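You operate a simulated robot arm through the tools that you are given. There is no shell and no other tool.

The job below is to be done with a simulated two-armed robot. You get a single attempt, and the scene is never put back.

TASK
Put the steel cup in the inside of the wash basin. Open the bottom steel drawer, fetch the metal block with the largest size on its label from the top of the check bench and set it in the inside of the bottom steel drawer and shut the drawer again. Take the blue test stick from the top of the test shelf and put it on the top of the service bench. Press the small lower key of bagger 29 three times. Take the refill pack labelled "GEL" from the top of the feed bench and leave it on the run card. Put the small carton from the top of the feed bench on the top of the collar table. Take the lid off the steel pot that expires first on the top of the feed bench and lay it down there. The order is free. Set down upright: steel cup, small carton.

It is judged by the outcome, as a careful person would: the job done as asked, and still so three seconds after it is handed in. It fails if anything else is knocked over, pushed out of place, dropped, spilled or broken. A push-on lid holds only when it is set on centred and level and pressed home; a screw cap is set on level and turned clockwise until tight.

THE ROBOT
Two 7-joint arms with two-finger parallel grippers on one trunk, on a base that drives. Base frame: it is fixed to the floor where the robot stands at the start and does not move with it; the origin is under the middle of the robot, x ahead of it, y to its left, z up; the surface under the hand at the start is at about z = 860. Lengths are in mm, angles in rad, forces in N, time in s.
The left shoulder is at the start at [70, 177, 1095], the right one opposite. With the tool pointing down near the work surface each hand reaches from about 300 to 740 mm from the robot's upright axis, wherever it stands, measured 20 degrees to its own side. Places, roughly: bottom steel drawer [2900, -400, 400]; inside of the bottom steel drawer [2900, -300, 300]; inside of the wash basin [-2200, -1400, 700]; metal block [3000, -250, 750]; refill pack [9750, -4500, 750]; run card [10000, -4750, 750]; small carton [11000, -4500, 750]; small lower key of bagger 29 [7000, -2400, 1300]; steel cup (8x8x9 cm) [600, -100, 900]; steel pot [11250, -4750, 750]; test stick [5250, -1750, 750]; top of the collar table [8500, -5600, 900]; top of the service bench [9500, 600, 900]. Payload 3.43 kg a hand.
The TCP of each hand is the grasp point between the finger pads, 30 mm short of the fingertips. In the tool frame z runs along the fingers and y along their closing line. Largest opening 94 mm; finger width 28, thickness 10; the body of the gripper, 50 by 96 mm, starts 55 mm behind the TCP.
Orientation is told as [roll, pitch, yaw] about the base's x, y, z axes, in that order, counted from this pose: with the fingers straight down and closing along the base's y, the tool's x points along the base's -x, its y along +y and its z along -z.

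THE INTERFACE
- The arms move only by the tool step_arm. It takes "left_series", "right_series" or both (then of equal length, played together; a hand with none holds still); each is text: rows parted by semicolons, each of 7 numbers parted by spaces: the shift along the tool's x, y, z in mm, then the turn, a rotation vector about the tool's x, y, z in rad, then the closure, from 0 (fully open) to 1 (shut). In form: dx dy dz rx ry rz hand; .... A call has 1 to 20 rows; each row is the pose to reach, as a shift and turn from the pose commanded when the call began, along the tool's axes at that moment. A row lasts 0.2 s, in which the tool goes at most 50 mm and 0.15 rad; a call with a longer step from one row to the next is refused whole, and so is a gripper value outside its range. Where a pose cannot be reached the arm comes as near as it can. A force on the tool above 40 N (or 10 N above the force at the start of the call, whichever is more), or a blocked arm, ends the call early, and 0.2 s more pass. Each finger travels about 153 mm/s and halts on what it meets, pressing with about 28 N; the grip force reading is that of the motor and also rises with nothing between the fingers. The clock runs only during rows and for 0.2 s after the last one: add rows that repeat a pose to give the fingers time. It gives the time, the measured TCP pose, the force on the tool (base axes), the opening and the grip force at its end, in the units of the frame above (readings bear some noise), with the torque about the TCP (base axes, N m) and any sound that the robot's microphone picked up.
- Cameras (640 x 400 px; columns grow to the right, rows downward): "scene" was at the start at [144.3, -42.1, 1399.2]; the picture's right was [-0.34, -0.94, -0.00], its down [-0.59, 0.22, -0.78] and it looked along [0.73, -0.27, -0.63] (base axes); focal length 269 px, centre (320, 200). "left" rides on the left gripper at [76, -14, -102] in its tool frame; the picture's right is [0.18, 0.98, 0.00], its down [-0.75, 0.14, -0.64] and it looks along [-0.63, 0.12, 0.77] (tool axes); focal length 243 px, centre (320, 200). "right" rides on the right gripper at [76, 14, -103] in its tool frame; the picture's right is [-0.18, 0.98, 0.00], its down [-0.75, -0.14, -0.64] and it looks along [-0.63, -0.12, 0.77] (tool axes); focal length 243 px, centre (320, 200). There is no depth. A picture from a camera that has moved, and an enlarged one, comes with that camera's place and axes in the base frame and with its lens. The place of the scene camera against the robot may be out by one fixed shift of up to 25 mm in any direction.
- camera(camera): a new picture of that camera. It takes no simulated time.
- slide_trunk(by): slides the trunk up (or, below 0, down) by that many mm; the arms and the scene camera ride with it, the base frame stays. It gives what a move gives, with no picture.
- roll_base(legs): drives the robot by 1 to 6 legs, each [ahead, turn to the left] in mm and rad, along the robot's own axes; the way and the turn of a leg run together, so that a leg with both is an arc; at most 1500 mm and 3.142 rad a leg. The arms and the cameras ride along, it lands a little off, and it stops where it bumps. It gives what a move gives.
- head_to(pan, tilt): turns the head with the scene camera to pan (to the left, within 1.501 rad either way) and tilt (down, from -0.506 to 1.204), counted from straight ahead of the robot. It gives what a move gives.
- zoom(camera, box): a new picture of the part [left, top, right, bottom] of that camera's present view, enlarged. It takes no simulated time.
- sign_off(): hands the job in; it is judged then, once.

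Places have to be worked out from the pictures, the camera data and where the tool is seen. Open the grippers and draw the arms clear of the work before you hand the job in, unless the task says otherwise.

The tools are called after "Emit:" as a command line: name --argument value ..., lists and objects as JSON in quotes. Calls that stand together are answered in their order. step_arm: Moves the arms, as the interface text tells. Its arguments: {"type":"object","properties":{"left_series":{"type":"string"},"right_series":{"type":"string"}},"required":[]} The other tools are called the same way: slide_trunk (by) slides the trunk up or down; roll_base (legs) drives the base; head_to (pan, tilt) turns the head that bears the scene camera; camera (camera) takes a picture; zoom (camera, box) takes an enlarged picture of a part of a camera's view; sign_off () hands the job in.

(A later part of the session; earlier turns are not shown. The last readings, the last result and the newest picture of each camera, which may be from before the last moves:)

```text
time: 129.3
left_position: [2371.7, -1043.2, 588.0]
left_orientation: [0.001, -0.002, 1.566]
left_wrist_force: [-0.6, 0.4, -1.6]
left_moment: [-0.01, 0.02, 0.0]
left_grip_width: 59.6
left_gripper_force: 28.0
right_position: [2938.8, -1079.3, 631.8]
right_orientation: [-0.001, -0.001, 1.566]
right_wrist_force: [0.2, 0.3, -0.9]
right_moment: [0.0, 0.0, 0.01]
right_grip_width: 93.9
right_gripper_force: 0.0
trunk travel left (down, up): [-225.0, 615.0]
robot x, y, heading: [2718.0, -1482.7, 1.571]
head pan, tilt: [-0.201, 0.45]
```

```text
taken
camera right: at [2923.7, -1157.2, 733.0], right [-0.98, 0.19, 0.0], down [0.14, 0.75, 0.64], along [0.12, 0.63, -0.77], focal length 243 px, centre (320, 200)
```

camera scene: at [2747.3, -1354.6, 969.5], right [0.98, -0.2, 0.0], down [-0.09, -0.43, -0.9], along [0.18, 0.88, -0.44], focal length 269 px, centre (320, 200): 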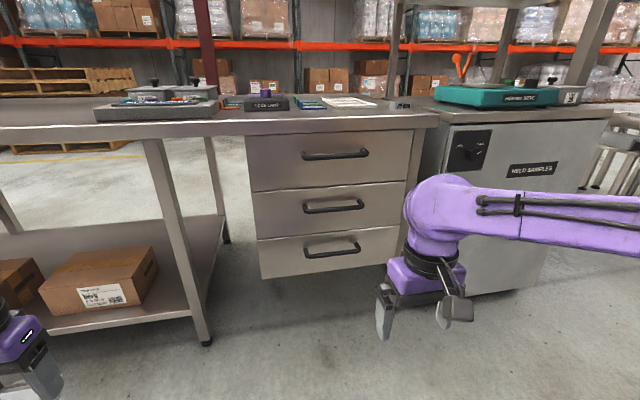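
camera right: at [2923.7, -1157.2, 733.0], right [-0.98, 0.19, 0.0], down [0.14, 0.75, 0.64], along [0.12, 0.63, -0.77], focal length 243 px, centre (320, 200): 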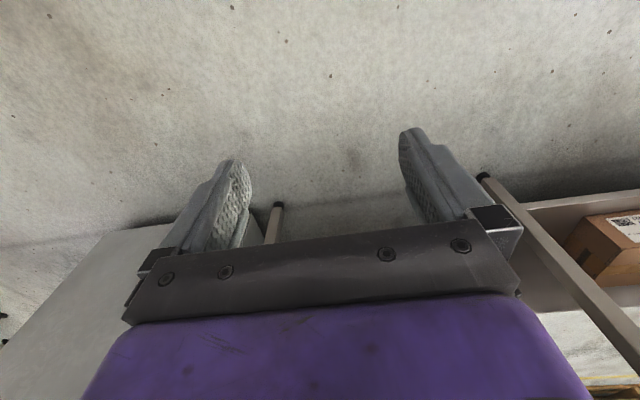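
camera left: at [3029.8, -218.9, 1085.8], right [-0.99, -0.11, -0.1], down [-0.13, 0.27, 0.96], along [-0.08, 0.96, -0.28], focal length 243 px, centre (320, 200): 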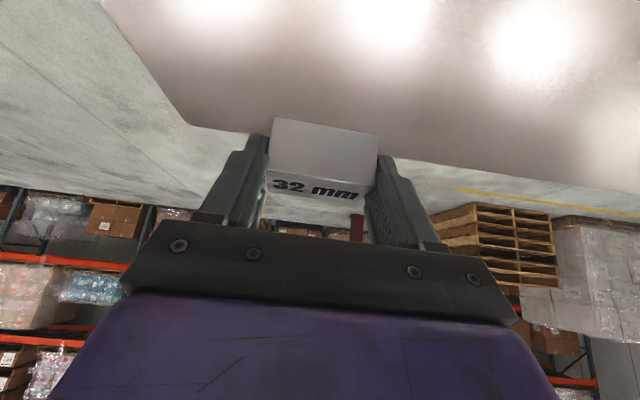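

The drawers are well visible; triangulation puts the bottom bar centre at about [2937, -639, 420]. I turn the right hand's closing line toward the drawer (a quarter turn about its own axis).

Emit:
step_arm --right_series "0 0 0 0 0 0.143 0; 0 0 0 0 0 0.286 0; 0 0 0 0 0 0.429 0; 0 0 0 0 0 0.571 0; 0 0 0 0 0 0.714 0; 0 0 0 0 0 0.857 0; 0 0 0 0 0 1.0 0; 0 0 0 0 0 1.143 0; 0 0 0 0 0 1.286 0; 0 0 0 0 0 1.429 0; 0 0 0 0 0 1.571 0; 0 0 0 0 0 1.571 0"

Emit:
camera --camera "scene"

```text
time: 131.9
left_position: [2371.4, -1043.5, 587.0]
left_orientation: [0.002, -0.001, 1.566]
left_wrist_force: [0.8, 0.4, -2.1]
left_moment: [-0.02, 0.01, -0.01]
left_grip_width: 59.7
left_gripper_force: 27.4
right_position: [2937.9, -1080.7, 631.1]
right_orientation: [0.002, 0.001, -0.005]
right_wrist_force: [-0.2, -0.1, -0.3]
right_moment: [-0.01, -0.03, 0.0]
right_grip_width: 94.1
right_gripper_force: 0.0
trunk travel left (down, up): [-225.0, 615.0]
robot x, y, heading: [2715.7, -1481.9, 1.574]
head pan, tilt: [-0.201, 0.45]
```

```text
taken
camera scene: at [2747.3, -1354.6, 969.5], right [0.98, -0.2, 0.0], down [-0.09, -0.43, -0.9], along [0.18, 0.88, -0.44], focal length 269 px, centre (320, 200)
```

scene: 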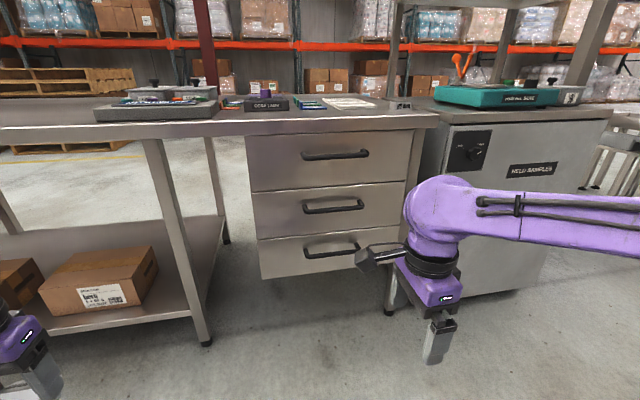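

The quarter turn worked. Now I tilt the fingers forward (60° from vertical) while approaching, stopping ~200 mm short to look with the right camera.

Emit:
step_arm --right_series "0 33 14 -0.149 0 0 0.2; 0 66 29 -0.299 0 0 0.47; 0 99 43 -0.449 0 0 0.47; 0 132 58 -0.598 0 0 0.47; 1 165 72 -0.748 0 0 0.47; 1 198 87 -0.898 0 0 0.47; 1 231 101 -1.047 0 0 0.47; 1 231 101 -1.047 0 0 0.47"

Emit:
camera --camera "right"

Emit:
camera --camera "scene"

```text
time: 133.7
left_position: [2371.1, -1044.1, 586.5]
left_orientation: [0.0, 0.0, 1.567]
left_wrist_force: [0.3, 0.1, -2.3]
left_moment: [0.01, -0.04, -0.03]
left_grip_width: 59.6
left_gripper_force: 28.1
right_position: [2938.6, -848.5, 531.4]
right_orientation: [1.048, -0.002, -0.002]
right_wrist_force: [-0.2, -0.1, -0.3]
right_moment: [0.04, 0.0, -0.01]
right_grip_width: 49.7
right_gripper_force: 0.0
trunk travel left (down, up): [-225.0, 615.0]
robot x, y, heading: [2716.3, -1482.2, 1.568]
head pan, tilt: [-0.201, 0.45]
```

```text
taken
camera right: at [2862.8, -930.4, 594.0], right [0.18, 0.49, 0.85], down [0.75, -0.63, 0.2], along [0.63, 0.6, -0.48], focal length 243 px, centre (320, 200)
```

right: 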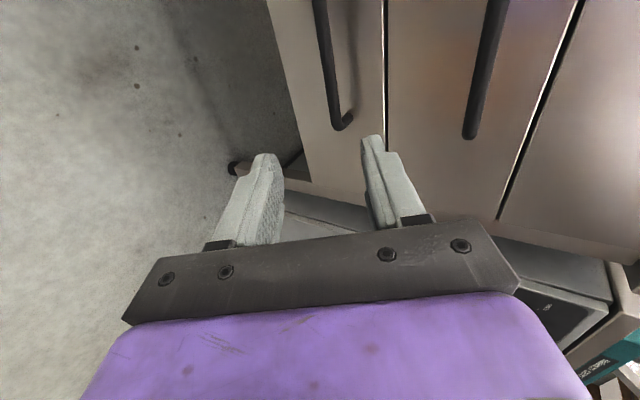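

```text
taken
camera scene: at [2747.3, -1354.6, 969.5], right [0.98, -0.2, 0.0], down [-0.09, -0.43, -0.9], along [0.18, 0.88, -0.44], focal length 269 px, centre (320, 200)
```

scene: 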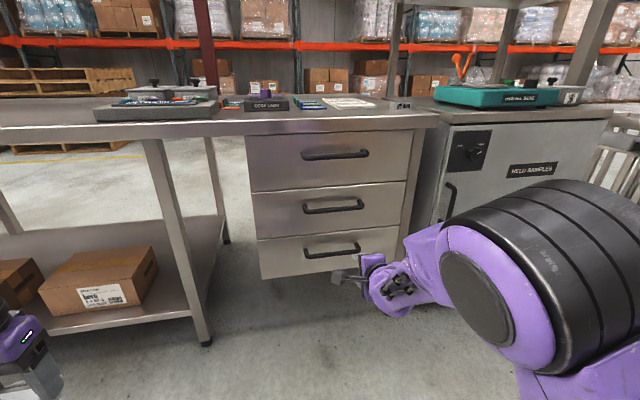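

The right camera shows the bottom bar close to the line of the fingers. I advance 80 mm (with a small upward shift) and look again to triangulate it with the hand camera itself.

Emit:
step_arm --right_series "0 6 40 0 0 0 0.47; 0 12 80 0 0 0 0.47; 0 12 80 0 0 0 0.47"

Emit:
camera --camera "right"

Emit:
zoom --camera "scene" --box '[240, 200, 440, 325]'

```text
time: 134.5
left_position: [2370.5, -1044.0, 586.7]
left_orientation: [0.0, 0.001, 1.566]
left_wrist_force: [0.1, 0.4, -1.6]
left_moment: [0.02, 0.0, -0.01]
left_grip_width: 59.7
left_gripper_force: 27.9
right_position: [2939.3, -771.3, 498.8]
right_orientation: [1.048, 0.001, -0.003]
right_wrist_force: [0.0, 0.0, 0.6]
right_moment: [0.03, -0.01, 0.02]
right_grip_width: 49.7
right_gripper_force: 0.0
trunk travel left (down, up): [-225.0, 615.0]
robot x, y, heading: [2719.7, -1481.9, 1.572]
head pan, tilt: [-0.201, 0.45]
```

```text
taken
camera right: at [2862.9, -853.7, 561.6], right [0.19, 0.49, 0.85], down [0.75, -0.63, 0.2], along [0.63, 0.6, -0.49], focal length 243 px, centre (320, 200)
```

right: 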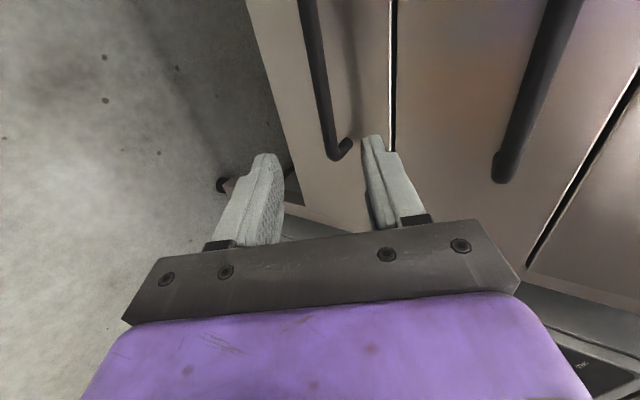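

```text
3.20 times, centred on (340, 262) of scene
camera zoom: at [2747.3, -1354.6, 969.5], right [0.98, -0.2, 0.0], down [-0.09, -0.43, -0.9], along [0.18, 0.88, -0.44], focal length 862 px, centre (256, 0)
```

zoom: 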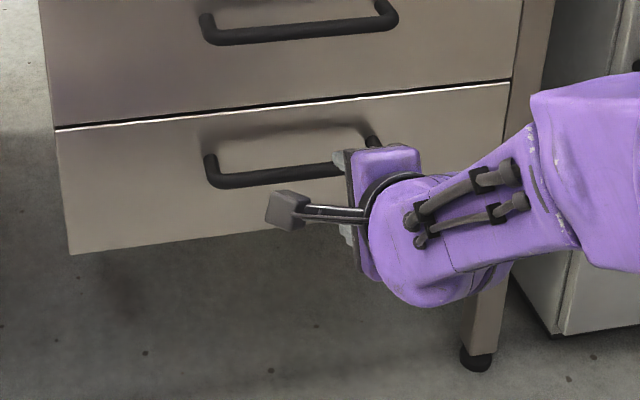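

Emit:
zoom --camera "right" --box '[240, 60, 400, 160]'

```text
4.00 times, centred on (320, 110) of right
camera zoom: at [2862.9, -853.7, 561.6], right [0.19, 0.49, 0.85], down [0.75, -0.63, 0.2], along [0.63, 0.6, -0.49], focal length 970 px, centre (320, 560)
```

zoom: 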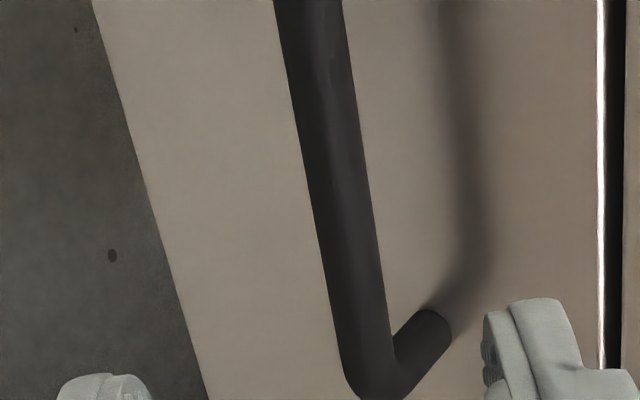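

Using two hand-camera views, the bar's right bend is at about [3005, -640, 425] and it runs along x; front panel at y≈-602. I narrow the opening to ~36 mm and slide the fingers over the bar.

Emit:
step_arm --right_series "8 1.7 20 0 0 0 0.62; 16 1.7 50 0 0 0 0.62; 24 1.7 80 0 0 0 0.62; 25 1.7 100 0 0 0 0.62; 25 1.7 100 0 0 0 0.62"

Emit:
camera --camera "right"

```text
time: 135.7
left_position: [2370.8, -1043.6, 587.4]
left_orientation: [0.0, -0.001, 1.565]
left_wrist_force: [-0.3, -0.5, -1.9]
left_moment: [-0.07, -0.01, 0.02]
left_grip_width: 59.7
left_gripper_force: 28.0
right_position: [2912.5, -685.8, 453.6]
right_orientation: [1.048, 0.001, -0.004]
right_wrist_force: [-0.5, -1.0, -0.6]
right_moment: [-0.03, 0.01, -0.02]
right_grip_width: 35.5
right_gripper_force: 0.1
trunk travel left (down, up): [-225.0, 615.0]
robot x, y, heading: [2718.3, -1477.9, 1.572]
head pan, tilt: [-0.201, 0.45]
```

```text
taken
camera right: at [2835.3, -767.8, 516.7], right [0.19, 0.49, 0.85], down [0.75, -0.63, 0.2], along [0.63, 0.6, -0.49], focal length 243 px, centre (320, 200)
```

right: 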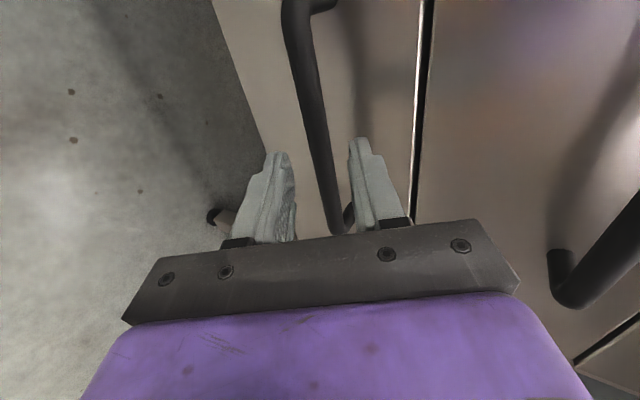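

Emit:
zoom --camera "right" --box '[240, 100, 440, 225]'

Emit:
zoom --camera "scene" --box '[260, 210, 420, 310]'

```text
3.20 times, centred on (340, 162) of right
camera zoom: at [2835.3, -767.8, 516.7], right [0.19, 0.49, 0.85], down [0.75, -0.63, 0.2], along [0.63, 0.6, -0.49], focal length 776 px, centre (256, 320)
```

zoom: 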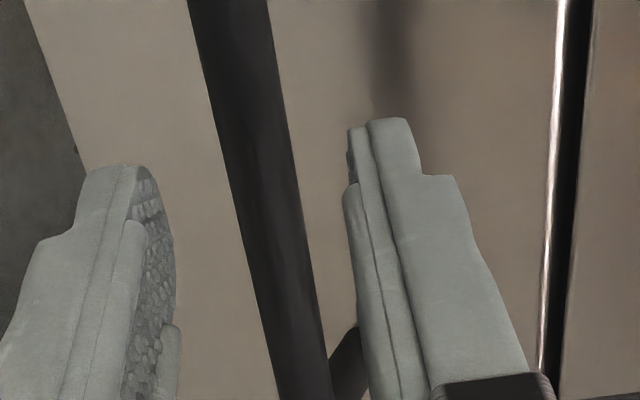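

```text
4.00 times, centred on (340, 260) of scene
camera zoom: at [2747.3, -1354.5, 969.5], right [0.98, -0.2, 0.0], down [-0.09, -0.43, -0.9], along [0.18, 0.88, -0.44], focal length 1077 px, centre (240, -40)
```

zoom: 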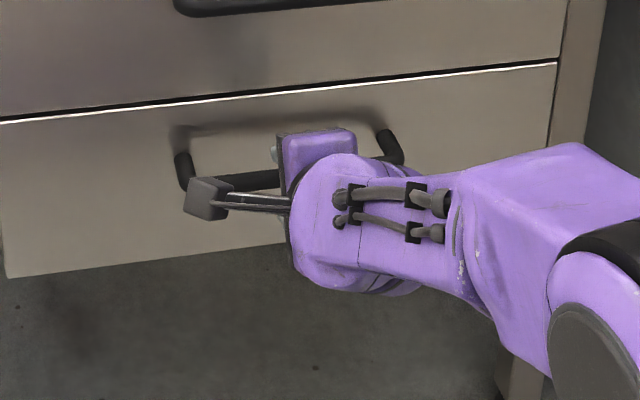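

The bar sits midway between the fingers. I advance 38 mm more and close on it.

Emit:
step_arm --right_series "0 0 12 0 0 0 0.62; 0 0 25 0 0 0 0.62; 0 0 38 0 0 0 0.62; 0 0 38 0 0 0 0.62; 0 0 38 0 0 0 0.8; 0 0 38 0 0 0 1; 0 0 38 0 0 0 1; 0 0 38 0 0 0 1"

Emit:
zoom --camera "right" --box '[240, 100, 440, 225]'

```text
time: 137.5
left_position: [2371.1, -1044.0, 586.5]
left_orientation: [0.001, 0.002, 1.567]
left_wrist_force: [-0.4, 0.7, -3.0]
left_moment: [0.01, -0.03, 0.01]
left_grip_width: 59.7
left_gripper_force: 28.6
right_position: [2913.3, -651.4, 433.7]
right_orientation: [1.048, 0.0, -0.004]
right_wrist_force: [-1.1, 1.2, 0.9]
right_moment: [0.03, 0.3, -0.1]
right_grip_width: 15.6
right_gripper_force: 45.2
trunk travel left (down, up): [-225.0, 615.0]
robot x, y, heading: [2716.2, -1485.7, 1.573]
head pan, tilt: [-0.201, 0.45]
```

```text
3.20 times, centred on (340, 162) of right
camera zoom: at [2836.3, -735.3, 496.6], right [0.19, 0.49, 0.85], down [0.75, -0.63, 0.2], along [0.63, 0.6, -0.49], focal length 776 px, centre (256, 320)
```

zoom: 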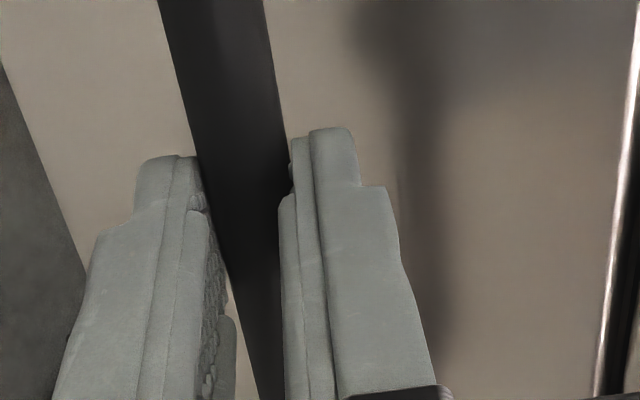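

The bar is clamped (15.6 mm, 45 N). I pull gently toward the robot by 60 mm and check that the drawer follows.

Emit:
step_arm --right_series "0 -5 -8.7 0 0 0 1; 0 -10 -17.3 0 0 0 1; 0 -15 -26 0 0 0 1; 0 -20 -34.6 0 0 0 1; 0 -25 -43.3 0 0 0 1; 0 -30 -52 0 0 0 1"

Emit:
camera --camera "scene"

```text
time: 138.9
left_position: [2370.8, -1043.3, 587.7]
left_orientation: [-0.002, -0.002, 1.565]
left_wrist_force: [0.8, 0.6, -2.3]
left_moment: [0.02, 0.0, 0.04]
left_grip_width: 59.6
left_gripper_force: 28.0
right_position: [2911.7, -710.9, 435.1]
right_orientation: [1.047, -0.001, -0.001]
right_wrist_force: [-14.1, 0.3, 0.4]
right_moment: [-0.03, 0.51, -0.24]
right_grip_width: 15.6
right_gripper_force: 44.7
trunk travel left (down, up): [-225.0, 615.0]
robot x, y, heading: [2716.9, -1481.9, 1.57]
head pan, tilt: [-0.201, 0.45]
```

```text
taken
camera scene: at [2746.4, -1354.6, 969.5], right [0.98, -0.2, 0.0], down [-0.09, -0.43, -0.9], along [0.18, 0.88, -0.44], focal length 269 px, centre (320, 200)
```

scene: 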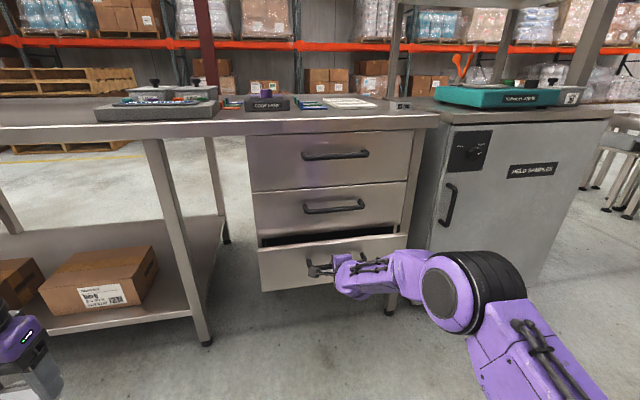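

The drawer follows. I pull it out another 200 mm, easing the small sideways force.

Emit:
step_arm --right_series "1 -12.5 -21.7 0 0 0 1; 2 -25 -43.3 0 0 0 1; 2 -37.5 -65 0 0 0 1; 2 -50 -86.6 0 0 0 1; 2 -62.5 -108.3 0 0 0 1; 2 -75 -130 0 0 0 1; 2 -87.5 -151.6 0 0 0 1; 2 -100 -173.2 0 0 0 1; 2 -100 -173.2 0 0 0 1"

Emit:
camera --camera "scene"

```text
time: 140.9
left_position: [2371.2, -1043.5, 588.1]
left_orientation: [0.001, -0.002, 1.567]
left_wrist_force: [0.0, -0.4, -1.1]
left_moment: [0.01, -0.02, 0.01]
left_grip_width: 59.7
left_gripper_force: 28.0
right_position: [2911.0, -913.3, 433.9]
right_orientation: [1.049, 0.0, -0.004]
right_wrist_force: [1.9, -1.5, 3.5]
right_moment: [0.02, -0.13, -0.76]
right_grip_width: 15.6
right_gripper_force: 45.1
trunk travel left (down, up): [-225.0, 615.0]
robot x, y, heading: [2715.0, -1481.2, 1.575]
head pan, tilt: [-0.201, 0.45]
```

```text
taken
camera scene: at [2747.1, -1355.2, 969.6], right [0.98, -0.2, 0.0], down [-0.09, -0.43, -0.9], along [0.18, 0.88, -0.43], focal length 269 px, centre (320, 200)
```

scene: 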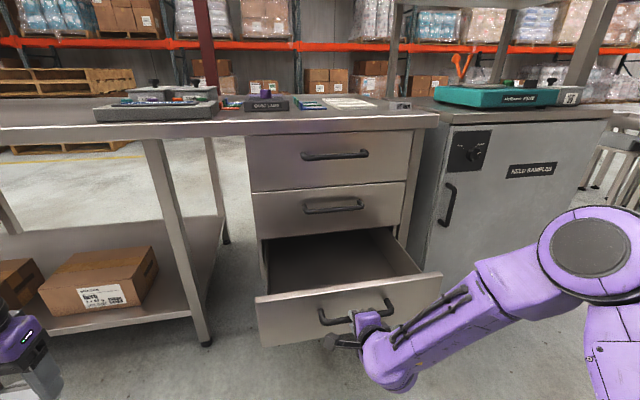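

The drawer is open about 262 mm and empty. I pull it a bit further (70 mm) to give the other hand more room inside.

Emit:
step_arm --right_series "0 -7.5 -13 0 0 0 1; 0 -15 -26 0 0 0 1; 0 -22.5 -39 0 0 0 1; 0 -30 -52 0 0 0 1; 0 -35 -60.6 0 0 0 1; 0 -35 -60.6 0 0 0 1"

Emit:
camera --camera "scene"

```text
time: 142.3
left_position: [2371.0, -1043.2, 586.1]
left_orientation: [-0.002, -0.001, 1.564]
left_wrist_force: [0.0, 0.7, -1.6]
left_moment: [0.01, 0.01, -0.02]
left_grip_width: 59.6
left_gripper_force: 28.4
right_position: [2909.5, -984.8, 433.1]
right_orientation: [1.046, 0.001, 0.0]
right_wrist_force: [-10.5, -0.4, 0.0]
right_moment: [0.03, 0.24, -0.56]
right_grip_width: 15.8
right_gripper_force: 45.0
trunk travel left (down, up): [-225.0, 615.0]
robot x, y, heading: [2718.9, -1482.6, 1.574]
head pan, tilt: [-0.201, 0.45]
```

```text
taken
camera scene: at [2746.5, -1354.6, 969.5], right [0.98, -0.2, 0.0], down [-0.09, -0.43, -0.9], along [0.18, 0.88, -0.44], focal length 269 px, centre (320, 200)
```

scene: 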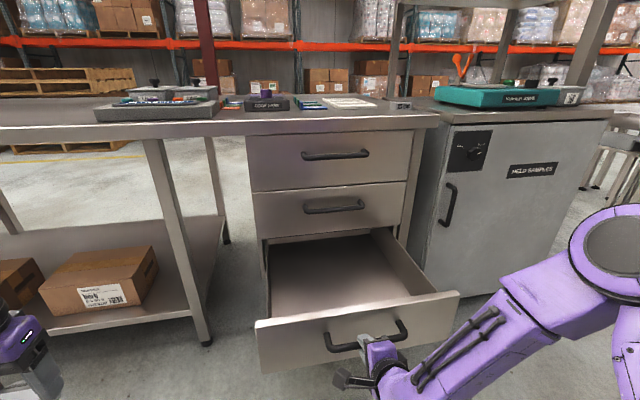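

The drawer is now open ~333 mm. I release the handle, back the right hand out along the fingers, and raise it out of the way.

Emit:
step_arm --right_series "0 0 0 0 0 0 0.8; 0 0 0 0 0 0 0.62; 0 0 0 0 0 0 0.62; 0 0 -20 0 0 0 0.62; 0 0 -50 0 0 0 0.62; 0 0 -85 0 0 0 0.62; 0 0 -120 0 0 0 0.62; -30 35 -140 0 0 0 0.62; -60 70 -160 0 0 0 0.62; -90 105 -180 0 0 0 0.62; -110 130 -195 0 0 0 0.62; -110 130 -195 0 0 0 0.62"

Emit:
camera --camera "scene"

```text
refused: row 8 steps farther than a row can; nothing moved
```

```text
taken
camera scene: at [2746.5, -1354.6, 969.5], right [0.98, -0.2, 0.0], down [-0.09, -0.43, -0.9], along [0.18, 0.88, -0.44], focal length 269 px, centre (320, 200)
```

scene: 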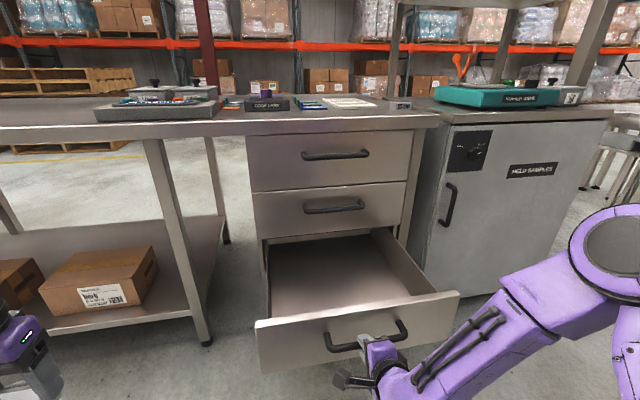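

Steps were slightly too long; same motion with smaller ones.

Emit:
step_arm --right_series "0 0 0 0 0 0 0.8; 0 0 0 0 0 0 0.62; 0 0 0 0 0 0 0.62; 0 0 -20 0 0 0 0.62; 0 0 -50 0 0 0 0.62; 0 0 -85 0 0 0 0.62; 0 0 -120 0 0 0 0.62; -25 28 -135 0 0 0 0.62; -50 56 -150 0 0 0 0.62; -75 84 -165 0 0 0 0.62; -95 110 -180 0 0 0 0.62; -110 130 -195 0 0 0 0.62; -110 130 -195 0 0 0 0.62"

Emit:
camera --camera "scene"

```text
time: 145.1
left_position: [2371.3, -1043.4, 586.5]
left_orientation: [0.0, -0.001, 1.565]
left_wrist_force: [-0.4, 0.1, -1.9]
left_moment: [0.0, 0.01, 0.02]
left_grip_width: 59.6
left_gripper_force: 28.1
right_position: [3040.7, -1038.2, 668.1]
right_orientation: [1.048, 0.0, -0.004]
right_wrist_force: [0.5, 0.5, -0.9]
right_moment: [0.0, 0.03, 0.0]
right_grip_width: 35.5
right_gripper_force: 0.1
right hand out of reach, approached as far as the arm can: row 5, 6, 7, 8, 9, 10, 11, 12, 13
trunk travel left (down, up): [-225.0, 615.0]
robot x, y, heading: [2714.7, -1480.9, 1.573]
head pan, tilt: [-0.201, 0.45]
```

```text
taken
camera scene: at [2747.3, -1354.6, 969.5], right [0.98, -0.2, 0.0], down [-0.09, -0.43, -0.9], along [0.18, 0.88, -0.44], focal length 269 px, centre (320, 200)
```

scene: 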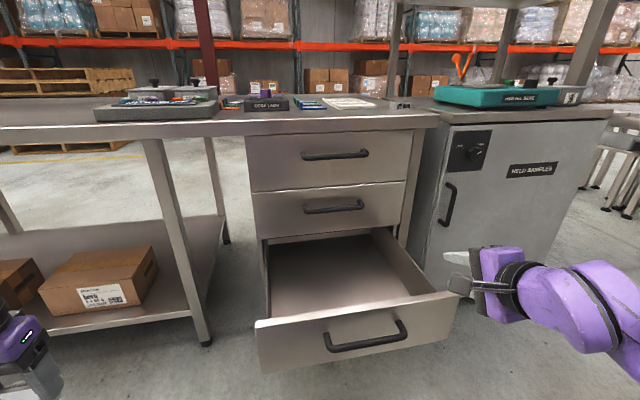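

The drawer stays open and the right hand is clear. I turn the base a little right and roll 80 mm forward so the left arm reaches well into the drawer.

Emit:
roll_base --legs '[[0, -0.3], [80, 0]]'

Emit:
head_to --pan 0.2 --tilt 0.75

Emit:
camera --camera "scene"

Emit:
camera --camera "left"

```text
time: 147.1
left_position: [2535.6, -885.8, 587.2]
left_orientation: [0.0, 0.0, 1.275]
left_wrist_force: [-0.8, 0.0, -2.1]
left_moment: [-0.01, 0.0, -0.01]
left_grip_width: 59.7
left_gripper_force: 28.1
right_position: [3177.8, -1071.7, 667.9]
right_orientation: [1.047, -0.001, -0.294]
right_wrist_force: [0.5, 0.7, 0.3]
right_moment: [0.03, 0.01, -0.01]
right_grip_width: 36.0
right_gripper_force: 0.1
trunk travel left (down, up): [-225.0, 615.0]
robot x, y, heading: [2740.0, -1402.6, 1.282]
head pan, tilt: [-0.201, 0.45]
```

```text
time: 148.0
left_position: [2535.5, -886.7, 585.8]
left_orientation: [0.0, 0.001, 1.274]
left_wrist_force: [0.5, -0.4, -2.6]
left_moment: [-0.02, -0.03, 0.0]
left_grip_width: 59.5
left_gripper_force: 28.1
right_position: [3177.3, -1070.9, 669.0]
right_orientation: [1.047, 0.001, -0.295]
right_wrist_force: [0.5, 0.3, -0.1]
right_moment: [-0.01, 0.0, 0.01]
right_grip_width: 35.8
right_gripper_force: 0.1
trunk travel left (down, up): [-225.0, 615.0]
robot x, y, heading: [2740.4, -1406.4, 1.28]
head pan, tilt: [0.201, 0.75]
```

```text
taken
camera scene: at [2774.0, -1286.9, 943.1], right [1.0, -0.09, 0.0], down [-0.06, -0.68, -0.73], along [0.07, 0.73, -0.68], focal length 269 px, centre (320, 200)
```

scene: 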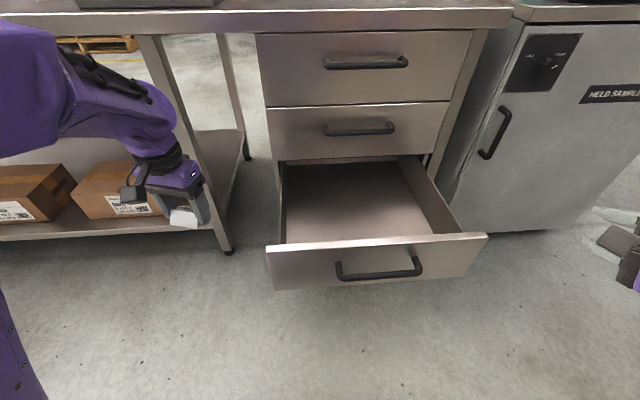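

```text
taken
camera left: at [2527.0, -961.9, 689.4], right [-0.99, 0.11, 0.0], down [0.09, 0.76, 0.64], along [0.07, 0.64, -0.77], focal length 243 px, centre (320, 200)
```

left: 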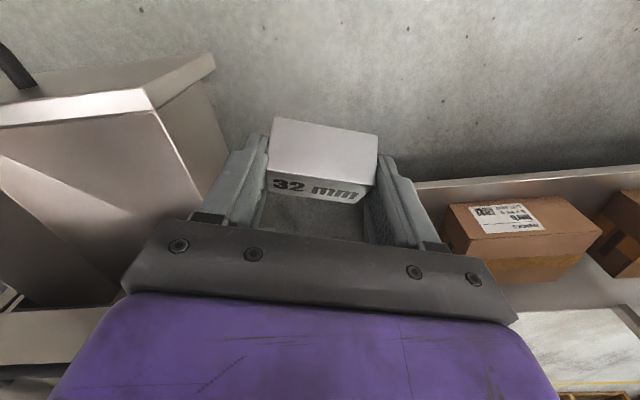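

I zoom into the left camera to get the drawer's edges relative to the hand.

Emit:
zoom --camera "left" --box '[0, 0, 320, 200]'

Emit:
zoom --camera "scene" --box '[240, 130, 500, 300]'

```text
2.00 times, centred on (160, 100) of left
camera zoom: at [2527.0, -961.9, 689.4], right [-0.99, 0.11, 0.0], down [0.09, 0.76, 0.64], along [0.07, 0.64, -0.77], focal length 485 px, centre (640, 400)
```

zoom: 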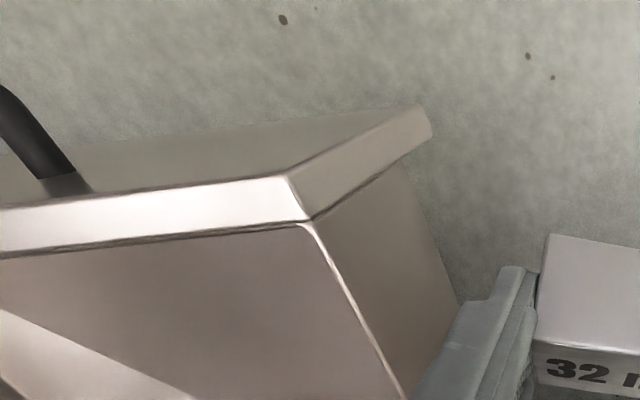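

```text
2.35 times, centred on (370, 215) of scene
camera zoom: at [2774.0, -1286.9, 943.1], right [1.0, -0.09, 0.0], down [-0.06, -0.68, -0.73], along [0.07, 0.73, -0.68], focal length 634 px, centre (202, 165)
```

zoom: 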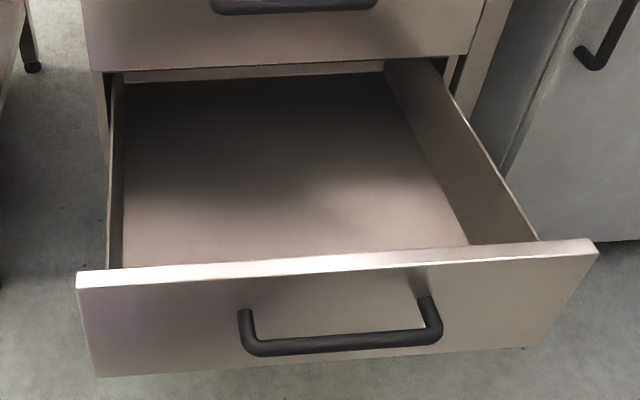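

Panel inner face is at y≈-900, left wall at x≈2690, rim z≈471. I carry the block over to above the drawer at about [2830, -722], tilting the hand forward 0.6 rad so the block hangs level again.

Emit:
step_arm --left_series "-10 -10 -30 0 0 0 1; -35 -35 -60 0 -0.06 0 1; -62 -60 -70 0 -0.13 0 1; -89 -85 -70 0 -0.2 0 1; -116 -110 -70 0 -0.27 0 1; -143 -135 -70 0 -0.34 0 1; -170 -160 -66 0 -0.41 0 1; -197 -185 -58 0 -0.48 0 1; -222 -210 -46 0 -0.55 0 1; -243 -234 -34 0 -0.6 0 1; -243 -234 -34 0 -0.6 0 1"

Emit:
camera --camera "left"

Emit:
camera --camera "scene"

```text
time: 150.4
left_position: [2831.5, -723.3, 617.7]
left_orientation: [0.0, -0.601, 1.274]
left_wrist_force: [0.7, 0.5, -1.9]
left_moment: [-0.02, 0.02, 0.01]
left_grip_width: 59.7
left_gripper_force: 28.5
right_position: [3179.3, -1071.2, 668.2]
right_orientation: [1.047, 0.003, -0.296]
right_wrist_force: [0.0, -0.1, 1.0]
right_moment: [0.0, 0.0, 0.04]
right_grip_width: 35.6
right_gripper_force: 0.1
trunk travel left (down, up): [-225.0, 615.0]
robot x, y, heading: [2741.1, -1403.4, 1.285]
head pan, tilt: [0.201, 0.75]
```

```text
taken
camera left: at [2810.3, -841.7, 660.0], right [-0.98, 0.14, -0.1], down [-0.06, 0.29, 0.96], along [0.17, 0.95, -0.28], focal length 243 px, centre (320, 200)
```

left: 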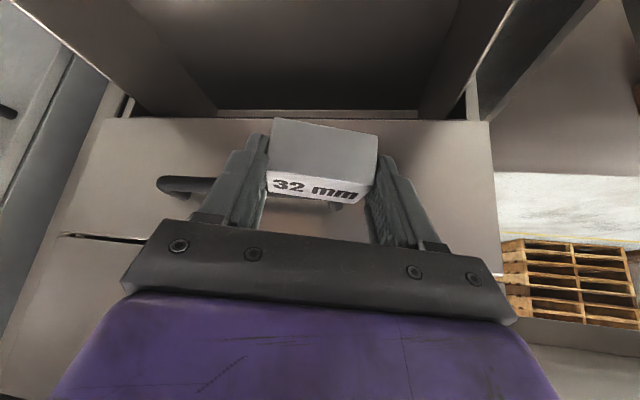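

```text
taken
camera scene: at [2774.2, -1286.8, 943.1], right [1.0, -0.09, 0.0], down [-0.06, -0.68, -0.73], along [0.06, 0.73, -0.68], focal length 269 px, centre (320, 200)
```

scene: 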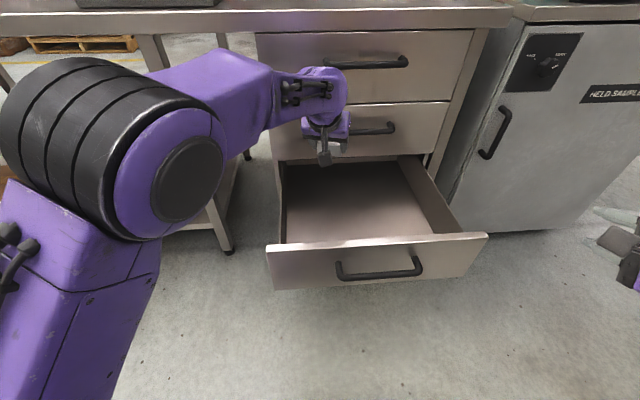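

The hand is over the open drawer and clear of the handle above. I lower straight down by 190 mm.

Emit:
step_arm --left_series "22 0 33 0 0 0 1; 45 0 66 0 0 0 1; 68 0 99 0 0 0 1; 90 0 132 0 0 0 1; 107 0 157 0 0 0 1; 107 0 157 0 0 0 1"

Emit:
camera --camera "left"

Emit:
camera --camera "scene"

```text
time: 151.8
left_position: [2833.7, -725.1, 432.5]
left_orientation: [0.001, -0.6, 1.272]
left_wrist_force: [0.6, 0.1, -1.6]
left_moment: [-0.05, 0.01, 0.01]
left_grip_width: 59.7
left_gripper_force: 27.7
right_position: [3178.4, -1072.3, 667.9]
right_orientation: [1.048, 0.002, -0.294]
right_wrist_force: [0.7, -1.0, -0.2]
right_moment: [0.0, 0.0, -0.04]
right_grip_width: 35.4
right_gripper_force: 0.1
trunk travel left (down, up): [-225.0, 615.0]
robot x, y, heading: [2739.2, -1408.9, 1.277]
head pan, tilt: [0.201, 0.75]
```

```text
taken
camera left: at [2811.9, -843.1, 474.3], right [-0.98, 0.14, -0.1], down [-0.06, 0.29, 0.96], along [0.17, 0.95, -0.28], focal length 243 px, centre (320, 200)
```

left: 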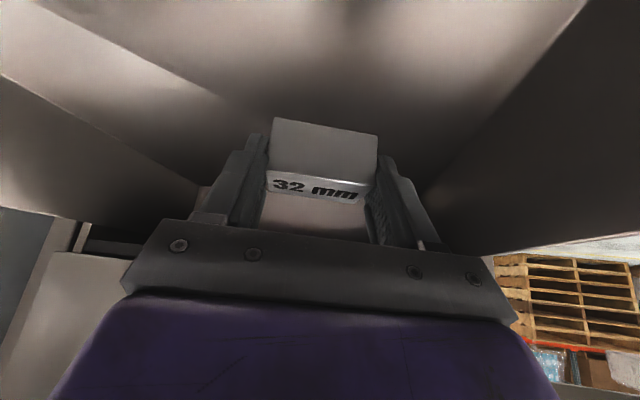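

```text
taken
camera scene: at [2774.2, -1286.8, 943.1], right [1.0, -0.09, 0.0], down [-0.06, -0.68, -0.73], along [0.06, 0.73, -0.68], focal length 269 px, centre (320, 200)
```

scene: 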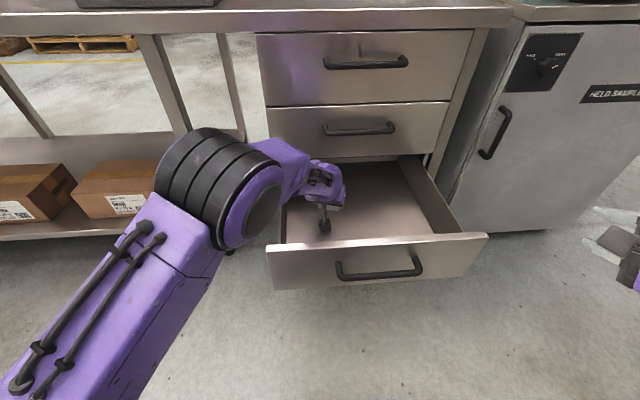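

Still clear on all sides. I descend the rest, slowing near the drawer bottom until contact.

Emit:
step_arm --left_series "14 0 21 0 0 0 1; 28 0 41 0 0 0 1; 33 0 49 0 0 0 1; 36 0 53 0 0 0 1; 38 0 56 0 0 0 1; 40 0 59 0 0 0 1; 40 0 59 0 0 0 1"

Emit:
camera --camera "left"

```text
time: 153.4
left_position: [2832.2, -720.7, 362.9]
left_orientation: [-0.001, -0.609, 1.274]
left_wrist_force: [1.6, 1.6, 23.6]
left_moment: [0.4, 0.12, 0.01]
left_grip_width: 59.7
left_gripper_force: 28.1
right_position: [3178.3, -1073.0, 669.8]
right_orientation: [1.051, 0.002, -0.296]
right_wrist_force: [0.2, 0.7, -0.4]
right_moment: [0.01, 0.01, -0.01]
right_grip_width: 35.5
right_gripper_force: 0.1
trunk travel left (down, up): [-225.0, 615.0]
robot x, y, heading: [2740.9, -1401.2, 1.278]
head pan, tilt: [0.201, 0.75]
```

```text
taken
camera left: at [2811.3, -840.3, 404.1], right [-0.98, 0.14, -0.11], down [-0.06, 0.28, 0.96], along [0.17, 0.95, -0.27], focal length 243 px, centre (320, 200)
```

left: 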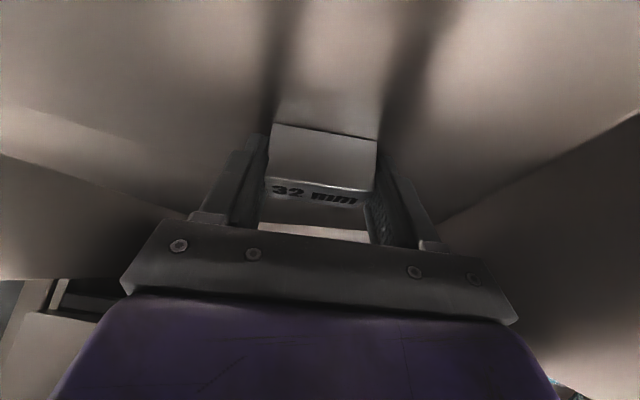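

The block rests on the drawer bottom (24 N). I ease up slightly, open the fingers and lift straight out.

Emit:
step_arm --left_series "-1.5 0 -2.2 0 0 0 1; -1.5 0 -2.2 0 0 0 0.2; -1.5 0 -2.2 0 0 0 0; -1.5 0 -2.2 0 0 0 0; -10 0 -15 0 0 0 0; -28 0 -41 0 0 0 0; -50 0 -73 0 0 0 0; -73 0 -106 0 0 0 0; -95 0 -139 0 0 0 0; -118 0 -172 0 0 0 0; -141 0 -206 0 0 0 0; -158 0 -230 0 0 0 0; -158 0 -230 0 0 0 0"

Emit:
camera --camera "left"

Emit:
camera --camera "scene"

```text
time: 156.2
left_position: [2831.3, -724.5, 641.2]
left_orientation: [0.001, -0.6, 1.274]
left_wrist_force: [-0.5, 0.2, 0.6]
left_moment: [-0.01, 0.0, -0.02]
left_grip_width: 93.9
left_gripper_force: 0.1
right_position: [3176.4, -1071.9, 669.2]
right_orientation: [1.048, 0.001, -0.293]
right_wrist_force: [-0.1, 0.9, 0.8]
right_moment: [0.0, 0.03, 0.03]
right_grip_width: 35.7
right_gripper_force: 0.0
trunk travel left (down, up): [-225.0, 615.0]
robot x, y, heading: [2735.3, -1402.9, 1.278]
head pan, tilt: [0.201, 0.75]
```

```text
taken
camera left: at [2810.0, -842.6, 682.1], right [-0.98, 0.14, -0.1], down [-0.06, 0.29, 0.96], along [0.17, 0.95, -0.28], focal length 243 px, centre (320, 200)
```

left: 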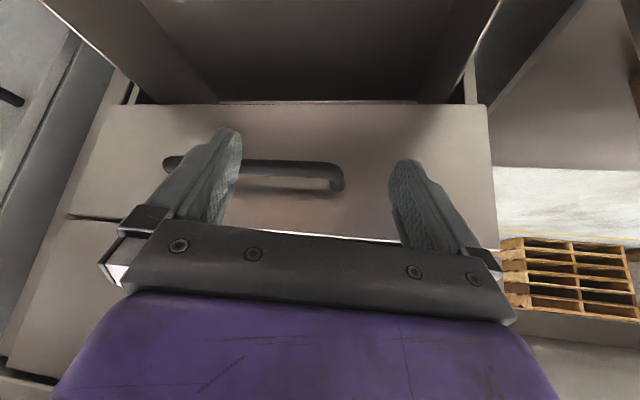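

```text
taken
camera scene: at [2774.1, -1287.2, 943.1], right [1.0, -0.09, 0.0], down [-0.06, -0.68, -0.73], along [0.06, 0.73, -0.68], focal length 269 px, centre (320, 200)
```

scene: 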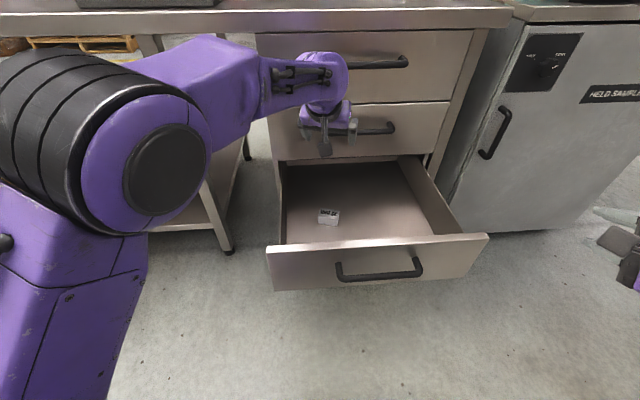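

The 32 mm block lies inside the drawer. I bring the left hand back out to its side pose.

Emit:
step_arm --left_series "20 20 -14 0 0.06 0 0; 40 44 -27 0 0.12 0 0; 60 68 -41 0 0.18 0 0; 80 92 -55 0 0.24 0 0; 100 116 -68 0 0.3 0 0; 120 140 -82 0 0.36 0 0; 140 164 -96 0 0.42 0 0; 160 188 -109 0 0.48 0 0; 180 212 -123 0 0.54 0 0; 199 235 -136 0 0.6 0 0; 199 235 -136 0 0.6 0 0"

Emit:
camera --camera "scene"

```text
time: 158.6
left_position: [2534.9, -882.6, 639.9]
left_orientation: [0.002, 0.0, 1.273]
left_wrist_force: [0.8, -0.4, -0.9]
left_moment: [0.01, -0.01, 0.02]
left_grip_width: 94.2
left_gripper_force: 0.1
right_position: [3178.3, -1071.9, 668.1]
right_orientation: [1.047, 0.0, -0.296]
right_wrist_force: [-0.1, 0.5, 1.2]
right_moment: [0.0, 0.0, 0.02]
right_grip_width: 35.9
right_gripper_force: 0.0
trunk travel left (down, up): [-225.0, 615.0]
robot x, y, heading: [2738.9, -1404.5, 1.283]
head pan, tilt: [0.201, 0.75]
```

```text
taken
camera scene: at [2774.0, -1287.1, 943.1], right [1.0, -0.09, 0.0], down [-0.06, -0.68, -0.73], along [0.06, 0.73, -0.68], focal length 269 px, centre (320, 200)
```

scene: 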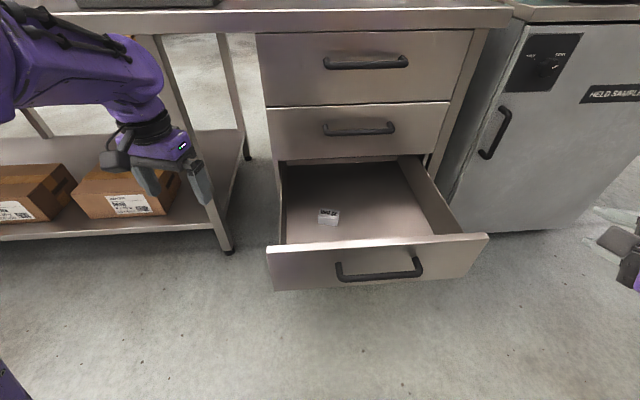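

Now I shut the drawer with the closed right hand. First I square the base up to the bench again and back off a little.

Emit:
roll_base --legs '[[-60, 0], [0, 0.29]]'

Emit:
head_to --pan -0.2 --tilt 0.6

Emit:
step_arm --right_series "0 0 0 0 0 0 1; 0 -17 10 0 0 0 1; 0 -52 30 0 0 0 1; 0 -87 50 0 0 0 1; 0 -121 70 0 0 0 1; 0 -156 90 0 0 0 1; 0 -190 110 0 0 0 1; 0 -214 124 0 0 0 1; 0 -214 124 0 0 0 1"

Emit:
camera --camera "scene"

Emit:
camera --camera "right"

```text
time: 160.5
left_position: [2376.4, -1020.4, 639.0]
left_orientation: [-0.001, -0.002, 1.562]
left_wrist_force: [-0.2, 0.4, -0.9]
left_moment: [0.0, -0.02, -0.01]
left_grip_width: 93.8
left_gripper_force: 0.0
right_position: [3046.8, -1018.4, 668.5]
right_orientation: [1.047, 0.002, -0.004]
right_wrist_force: [0.5, -0.7, 0.4]
right_moment: [0.02, -0.01, -0.02]
right_grip_width: 35.6
right_gripper_force: 0.1
trunk travel left (down, up): [-225.0, 615.0]
robot x, y, heading: [2720.9, -1464.7, 1.571]
head pan, tilt: [0.201, 0.75]
```

```text
time: 161.4
left_position: [2376.6, -1020.3, 639.6]
left_orientation: [-0.001, 0.001, 1.562]
left_wrist_force: [1.3, -0.8, 0.6]
left_moment: [0.01, -0.02, 0.03]
left_grip_width: 93.8
left_gripper_force: 0.1
right_position: [3046.9, -1018.5, 669.7]
right_orientation: [1.048, 0.003, -0.005]
right_wrist_force: [0.3, -0.1, -0.2]
right_moment: [-0.01, 0.0, -0.03]
right_grip_width: 35.5
right_gripper_force: 0.1
trunk travel left (down, up): [-225.0, 615.0]
robot x, y, heading: [2722.2, -1463.7, 1.575]
head pan, tilt: [-0.201, 0.6]
```

```text
time: 163.4
left_position: [2377.7, -1020.2, 638.9]
left_orientation: [0.001, -0.002, 1.563]
left_wrist_force: [-0.4, 0.4, 0.4]
left_moment: [0.03, 0.0, -0.01]
left_grip_width: 94.1
left_gripper_force: 0.0
right_position: [3051.8, -1019.0, 417.9]
right_orientation: [1.048, 0.002, -0.004]
right_wrist_force: [-0.5, 0.7, -1.0]
right_moment: [-0.02, 0.03, 0.03]
right_grip_width: 0.1
right_gripper_force: 27.8
right hand out of reach, approached as far as the arm can: row 2, 3, 4, 5, 6, 7
trunk travel left (down, up): [-225.0, 615.0]
robot x, y, heading: [2721.2, -1463.6, 1.57]
head pan, tilt: [-0.201, 0.6]
```

```text
taken
camera scene: at [2752.6, -1339.6, 956.0], right [0.98, -0.2, 0.0], down [-0.11, -0.55, -0.82], along [0.16, 0.81, -0.57], focal length 269 px, centre (320, 200)
```

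scene: 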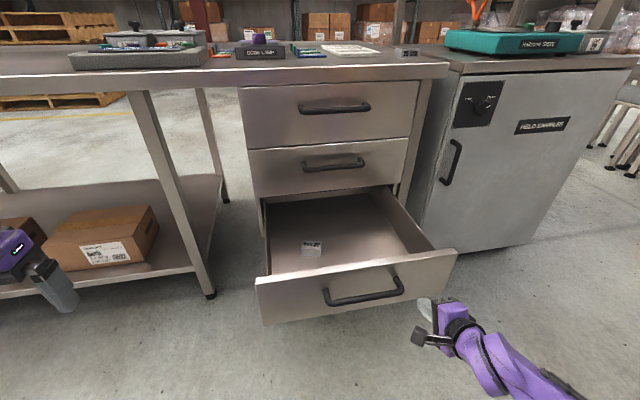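

```text
taken
camera right: at [2973.8, -1100.4, 481.8], right [0.19, 0.49, 0.85], down [0.75, -0.63, 0.2], along [0.63, 0.6, -0.49], focal length 243 px, centre (320, 200)
```

right: 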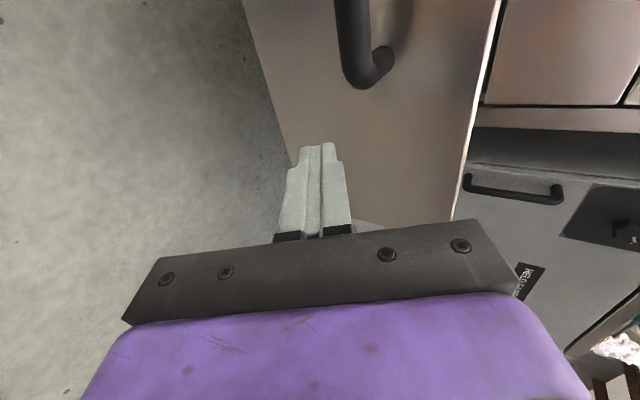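

The closed fingers face the panel to the right of the handle. I push along +y, first 280 mm.

Emit:
step_arm --right_series "0 12.5 21.7 0 0 0 1; 0 25 43.3 0 0 0 1; 0 35 60.6 0 0 0 1; 0 45 77.9 0 0 0 1; 0 55 95.3 0 0 0 1; 0 65 112.6 0 0 0 1; 0 75 129.9 0 0 0 1; 0 85 147.2 0 0 0 1; 0 95 164.5 0 0 0 1; 0 105 181.9 0 0 0 1; 0 115 199.2 0 0 0 1; 0 125 216.5 0 0 0 1; 0 135 233.8 0 0 0 1; 0 140 242.5 0 0 0 1; 0 140 242.5 0 0 0 1"

Emit:
camera --camera "scene"

```text
time: 166.6
left_position: [2376.7, -1019.2, 640.1]
left_orientation: [0.0, 0.0, 1.561]
left_wrist_force: [-0.5, 0.4, 0.4]
left_moment: [0.02, 0.01, -0.03]
left_grip_width: 94.1
left_gripper_force: 0.1
right_position: [3050.9, -933.5, 414.9]
right_orientation: [1.046, 0.001, -0.006]
right_wrist_force: [-0.5, 0.7, 1.1]
right_moment: [0.02, 0.0, -0.01]
right_grip_width: 0.2
right_gripper_force: 27.8
right hand out of reach, approached as far as the arm can: row 4, 5, 6, 7, 8, 9, 10, 11, 12, 13, 14, 15
trunk travel left (down, up): [-225.0, 615.0]
robot x, y, heading: [2721.1, -1464.2, 1.569]
head pan, tilt: [-0.201, 0.6]
```

```text
taken
camera scene: at [2752.5, -1339.6, 956.0], right [0.98, -0.2, 0.0], down [-0.11, -0.55, -0.83], along [0.16, 0.81, -0.57], focal length 269 px, centre (320, 200)
```

scene: 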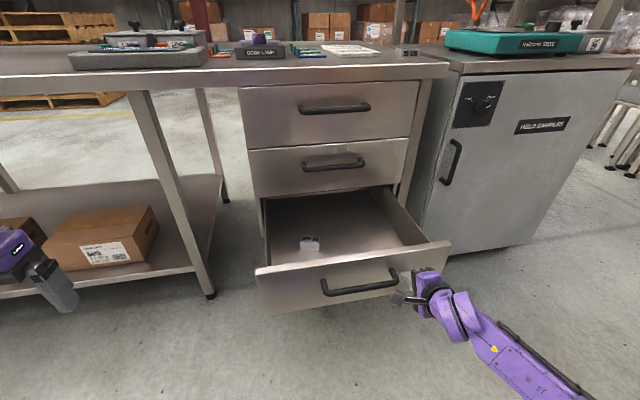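

The arm got stuck in its folded pose after moving the drawer 28 mm. I use the base instead: rolling straight forward 285 mm with the fist against the panel, leaving the last bit for small steps.

Emit:
roll_base --legs '[[150, 0]]'

Emit:
camera --camera "scene"

```text
time: 167.9
left_position: [2379.6, -869.3, 640.1]
left_orientation: [0.0, 0.001, 1.559]
left_wrist_force: [0.0, 0.0, -1.3]
left_moment: [0.0, -0.02, -0.02]
left_grip_width: 94.0
left_gripper_force: 0.1
right_position: [3053.1, -785.5, 414.2]
right_orientation: [1.047, 0.001, -0.011]
right_wrist_force: [0.5, -0.1, 0.4]
right_moment: [0.02, 0.0, -0.01]
right_grip_width: 0.0
right_gripper_force: 28.1
trunk travel left (down, up): [-225.0, 615.0]
robot x, y, heading: [2719.8, -1316.0, 1.561]
head pan, tilt: [-0.201, 0.6]
```

```text
taken
camera scene: at [2753.5, -1190.4, 955.9], right [0.98, -0.2, 0.0], down [-0.12, -0.55, -0.82], along [0.17, 0.81, -0.57], focal length 269 px, centre (320, 200)
```

scene: 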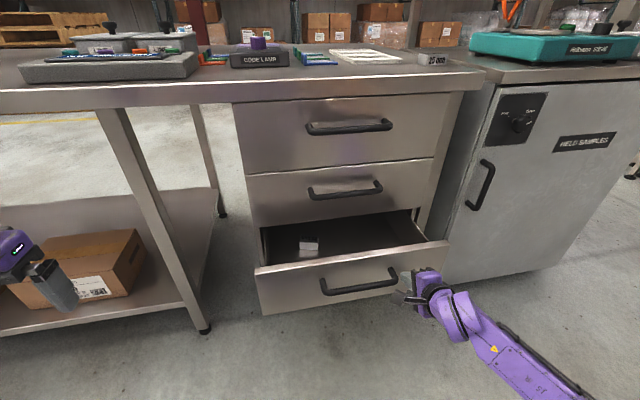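

It works smoothly. I continue another 120 mm.

Emit:
roll_base --legs '[[120, 0]]'

Emit:
camera --camera "scene"

```text
time: 169.2
left_position: [2380.9, -750.7, 639.1]
left_orientation: [0.0, -0.001, 1.556]
left_wrist_force: [0.0, 0.7, -0.1]
left_moment: [-0.01, 0.02, -0.01]
left_grip_width: 94.0
left_gripper_force: 0.0
right_position: [3055.1, -667.0, 413.0]
right_orientation: [1.047, 0.002, -0.015]
right_wrist_force: [0.4, 0.0, 0.2]
right_moment: [0.03, 0.0, -0.02]
right_grip_width: 0.0
right_gripper_force: 28.4
trunk travel left (down, up): [-225.0, 615.0]
robot x, y, heading: [2723.1, -1196.3, 1.565]
head pan, tilt: [-0.201, 0.6]
```

```text
taken
camera scene: at [2754.7, -1071.5, 955.9], right [0.98, -0.21, 0.0], down [-0.12, -0.55, -0.82], along [0.17, 0.81, -0.57], focal length 269 px, centre (320, 200)
```

scene: 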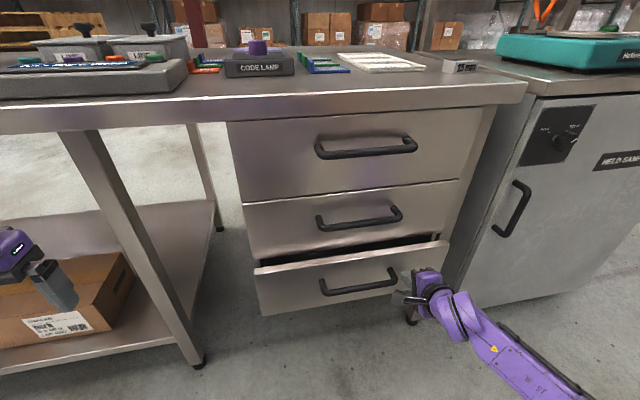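

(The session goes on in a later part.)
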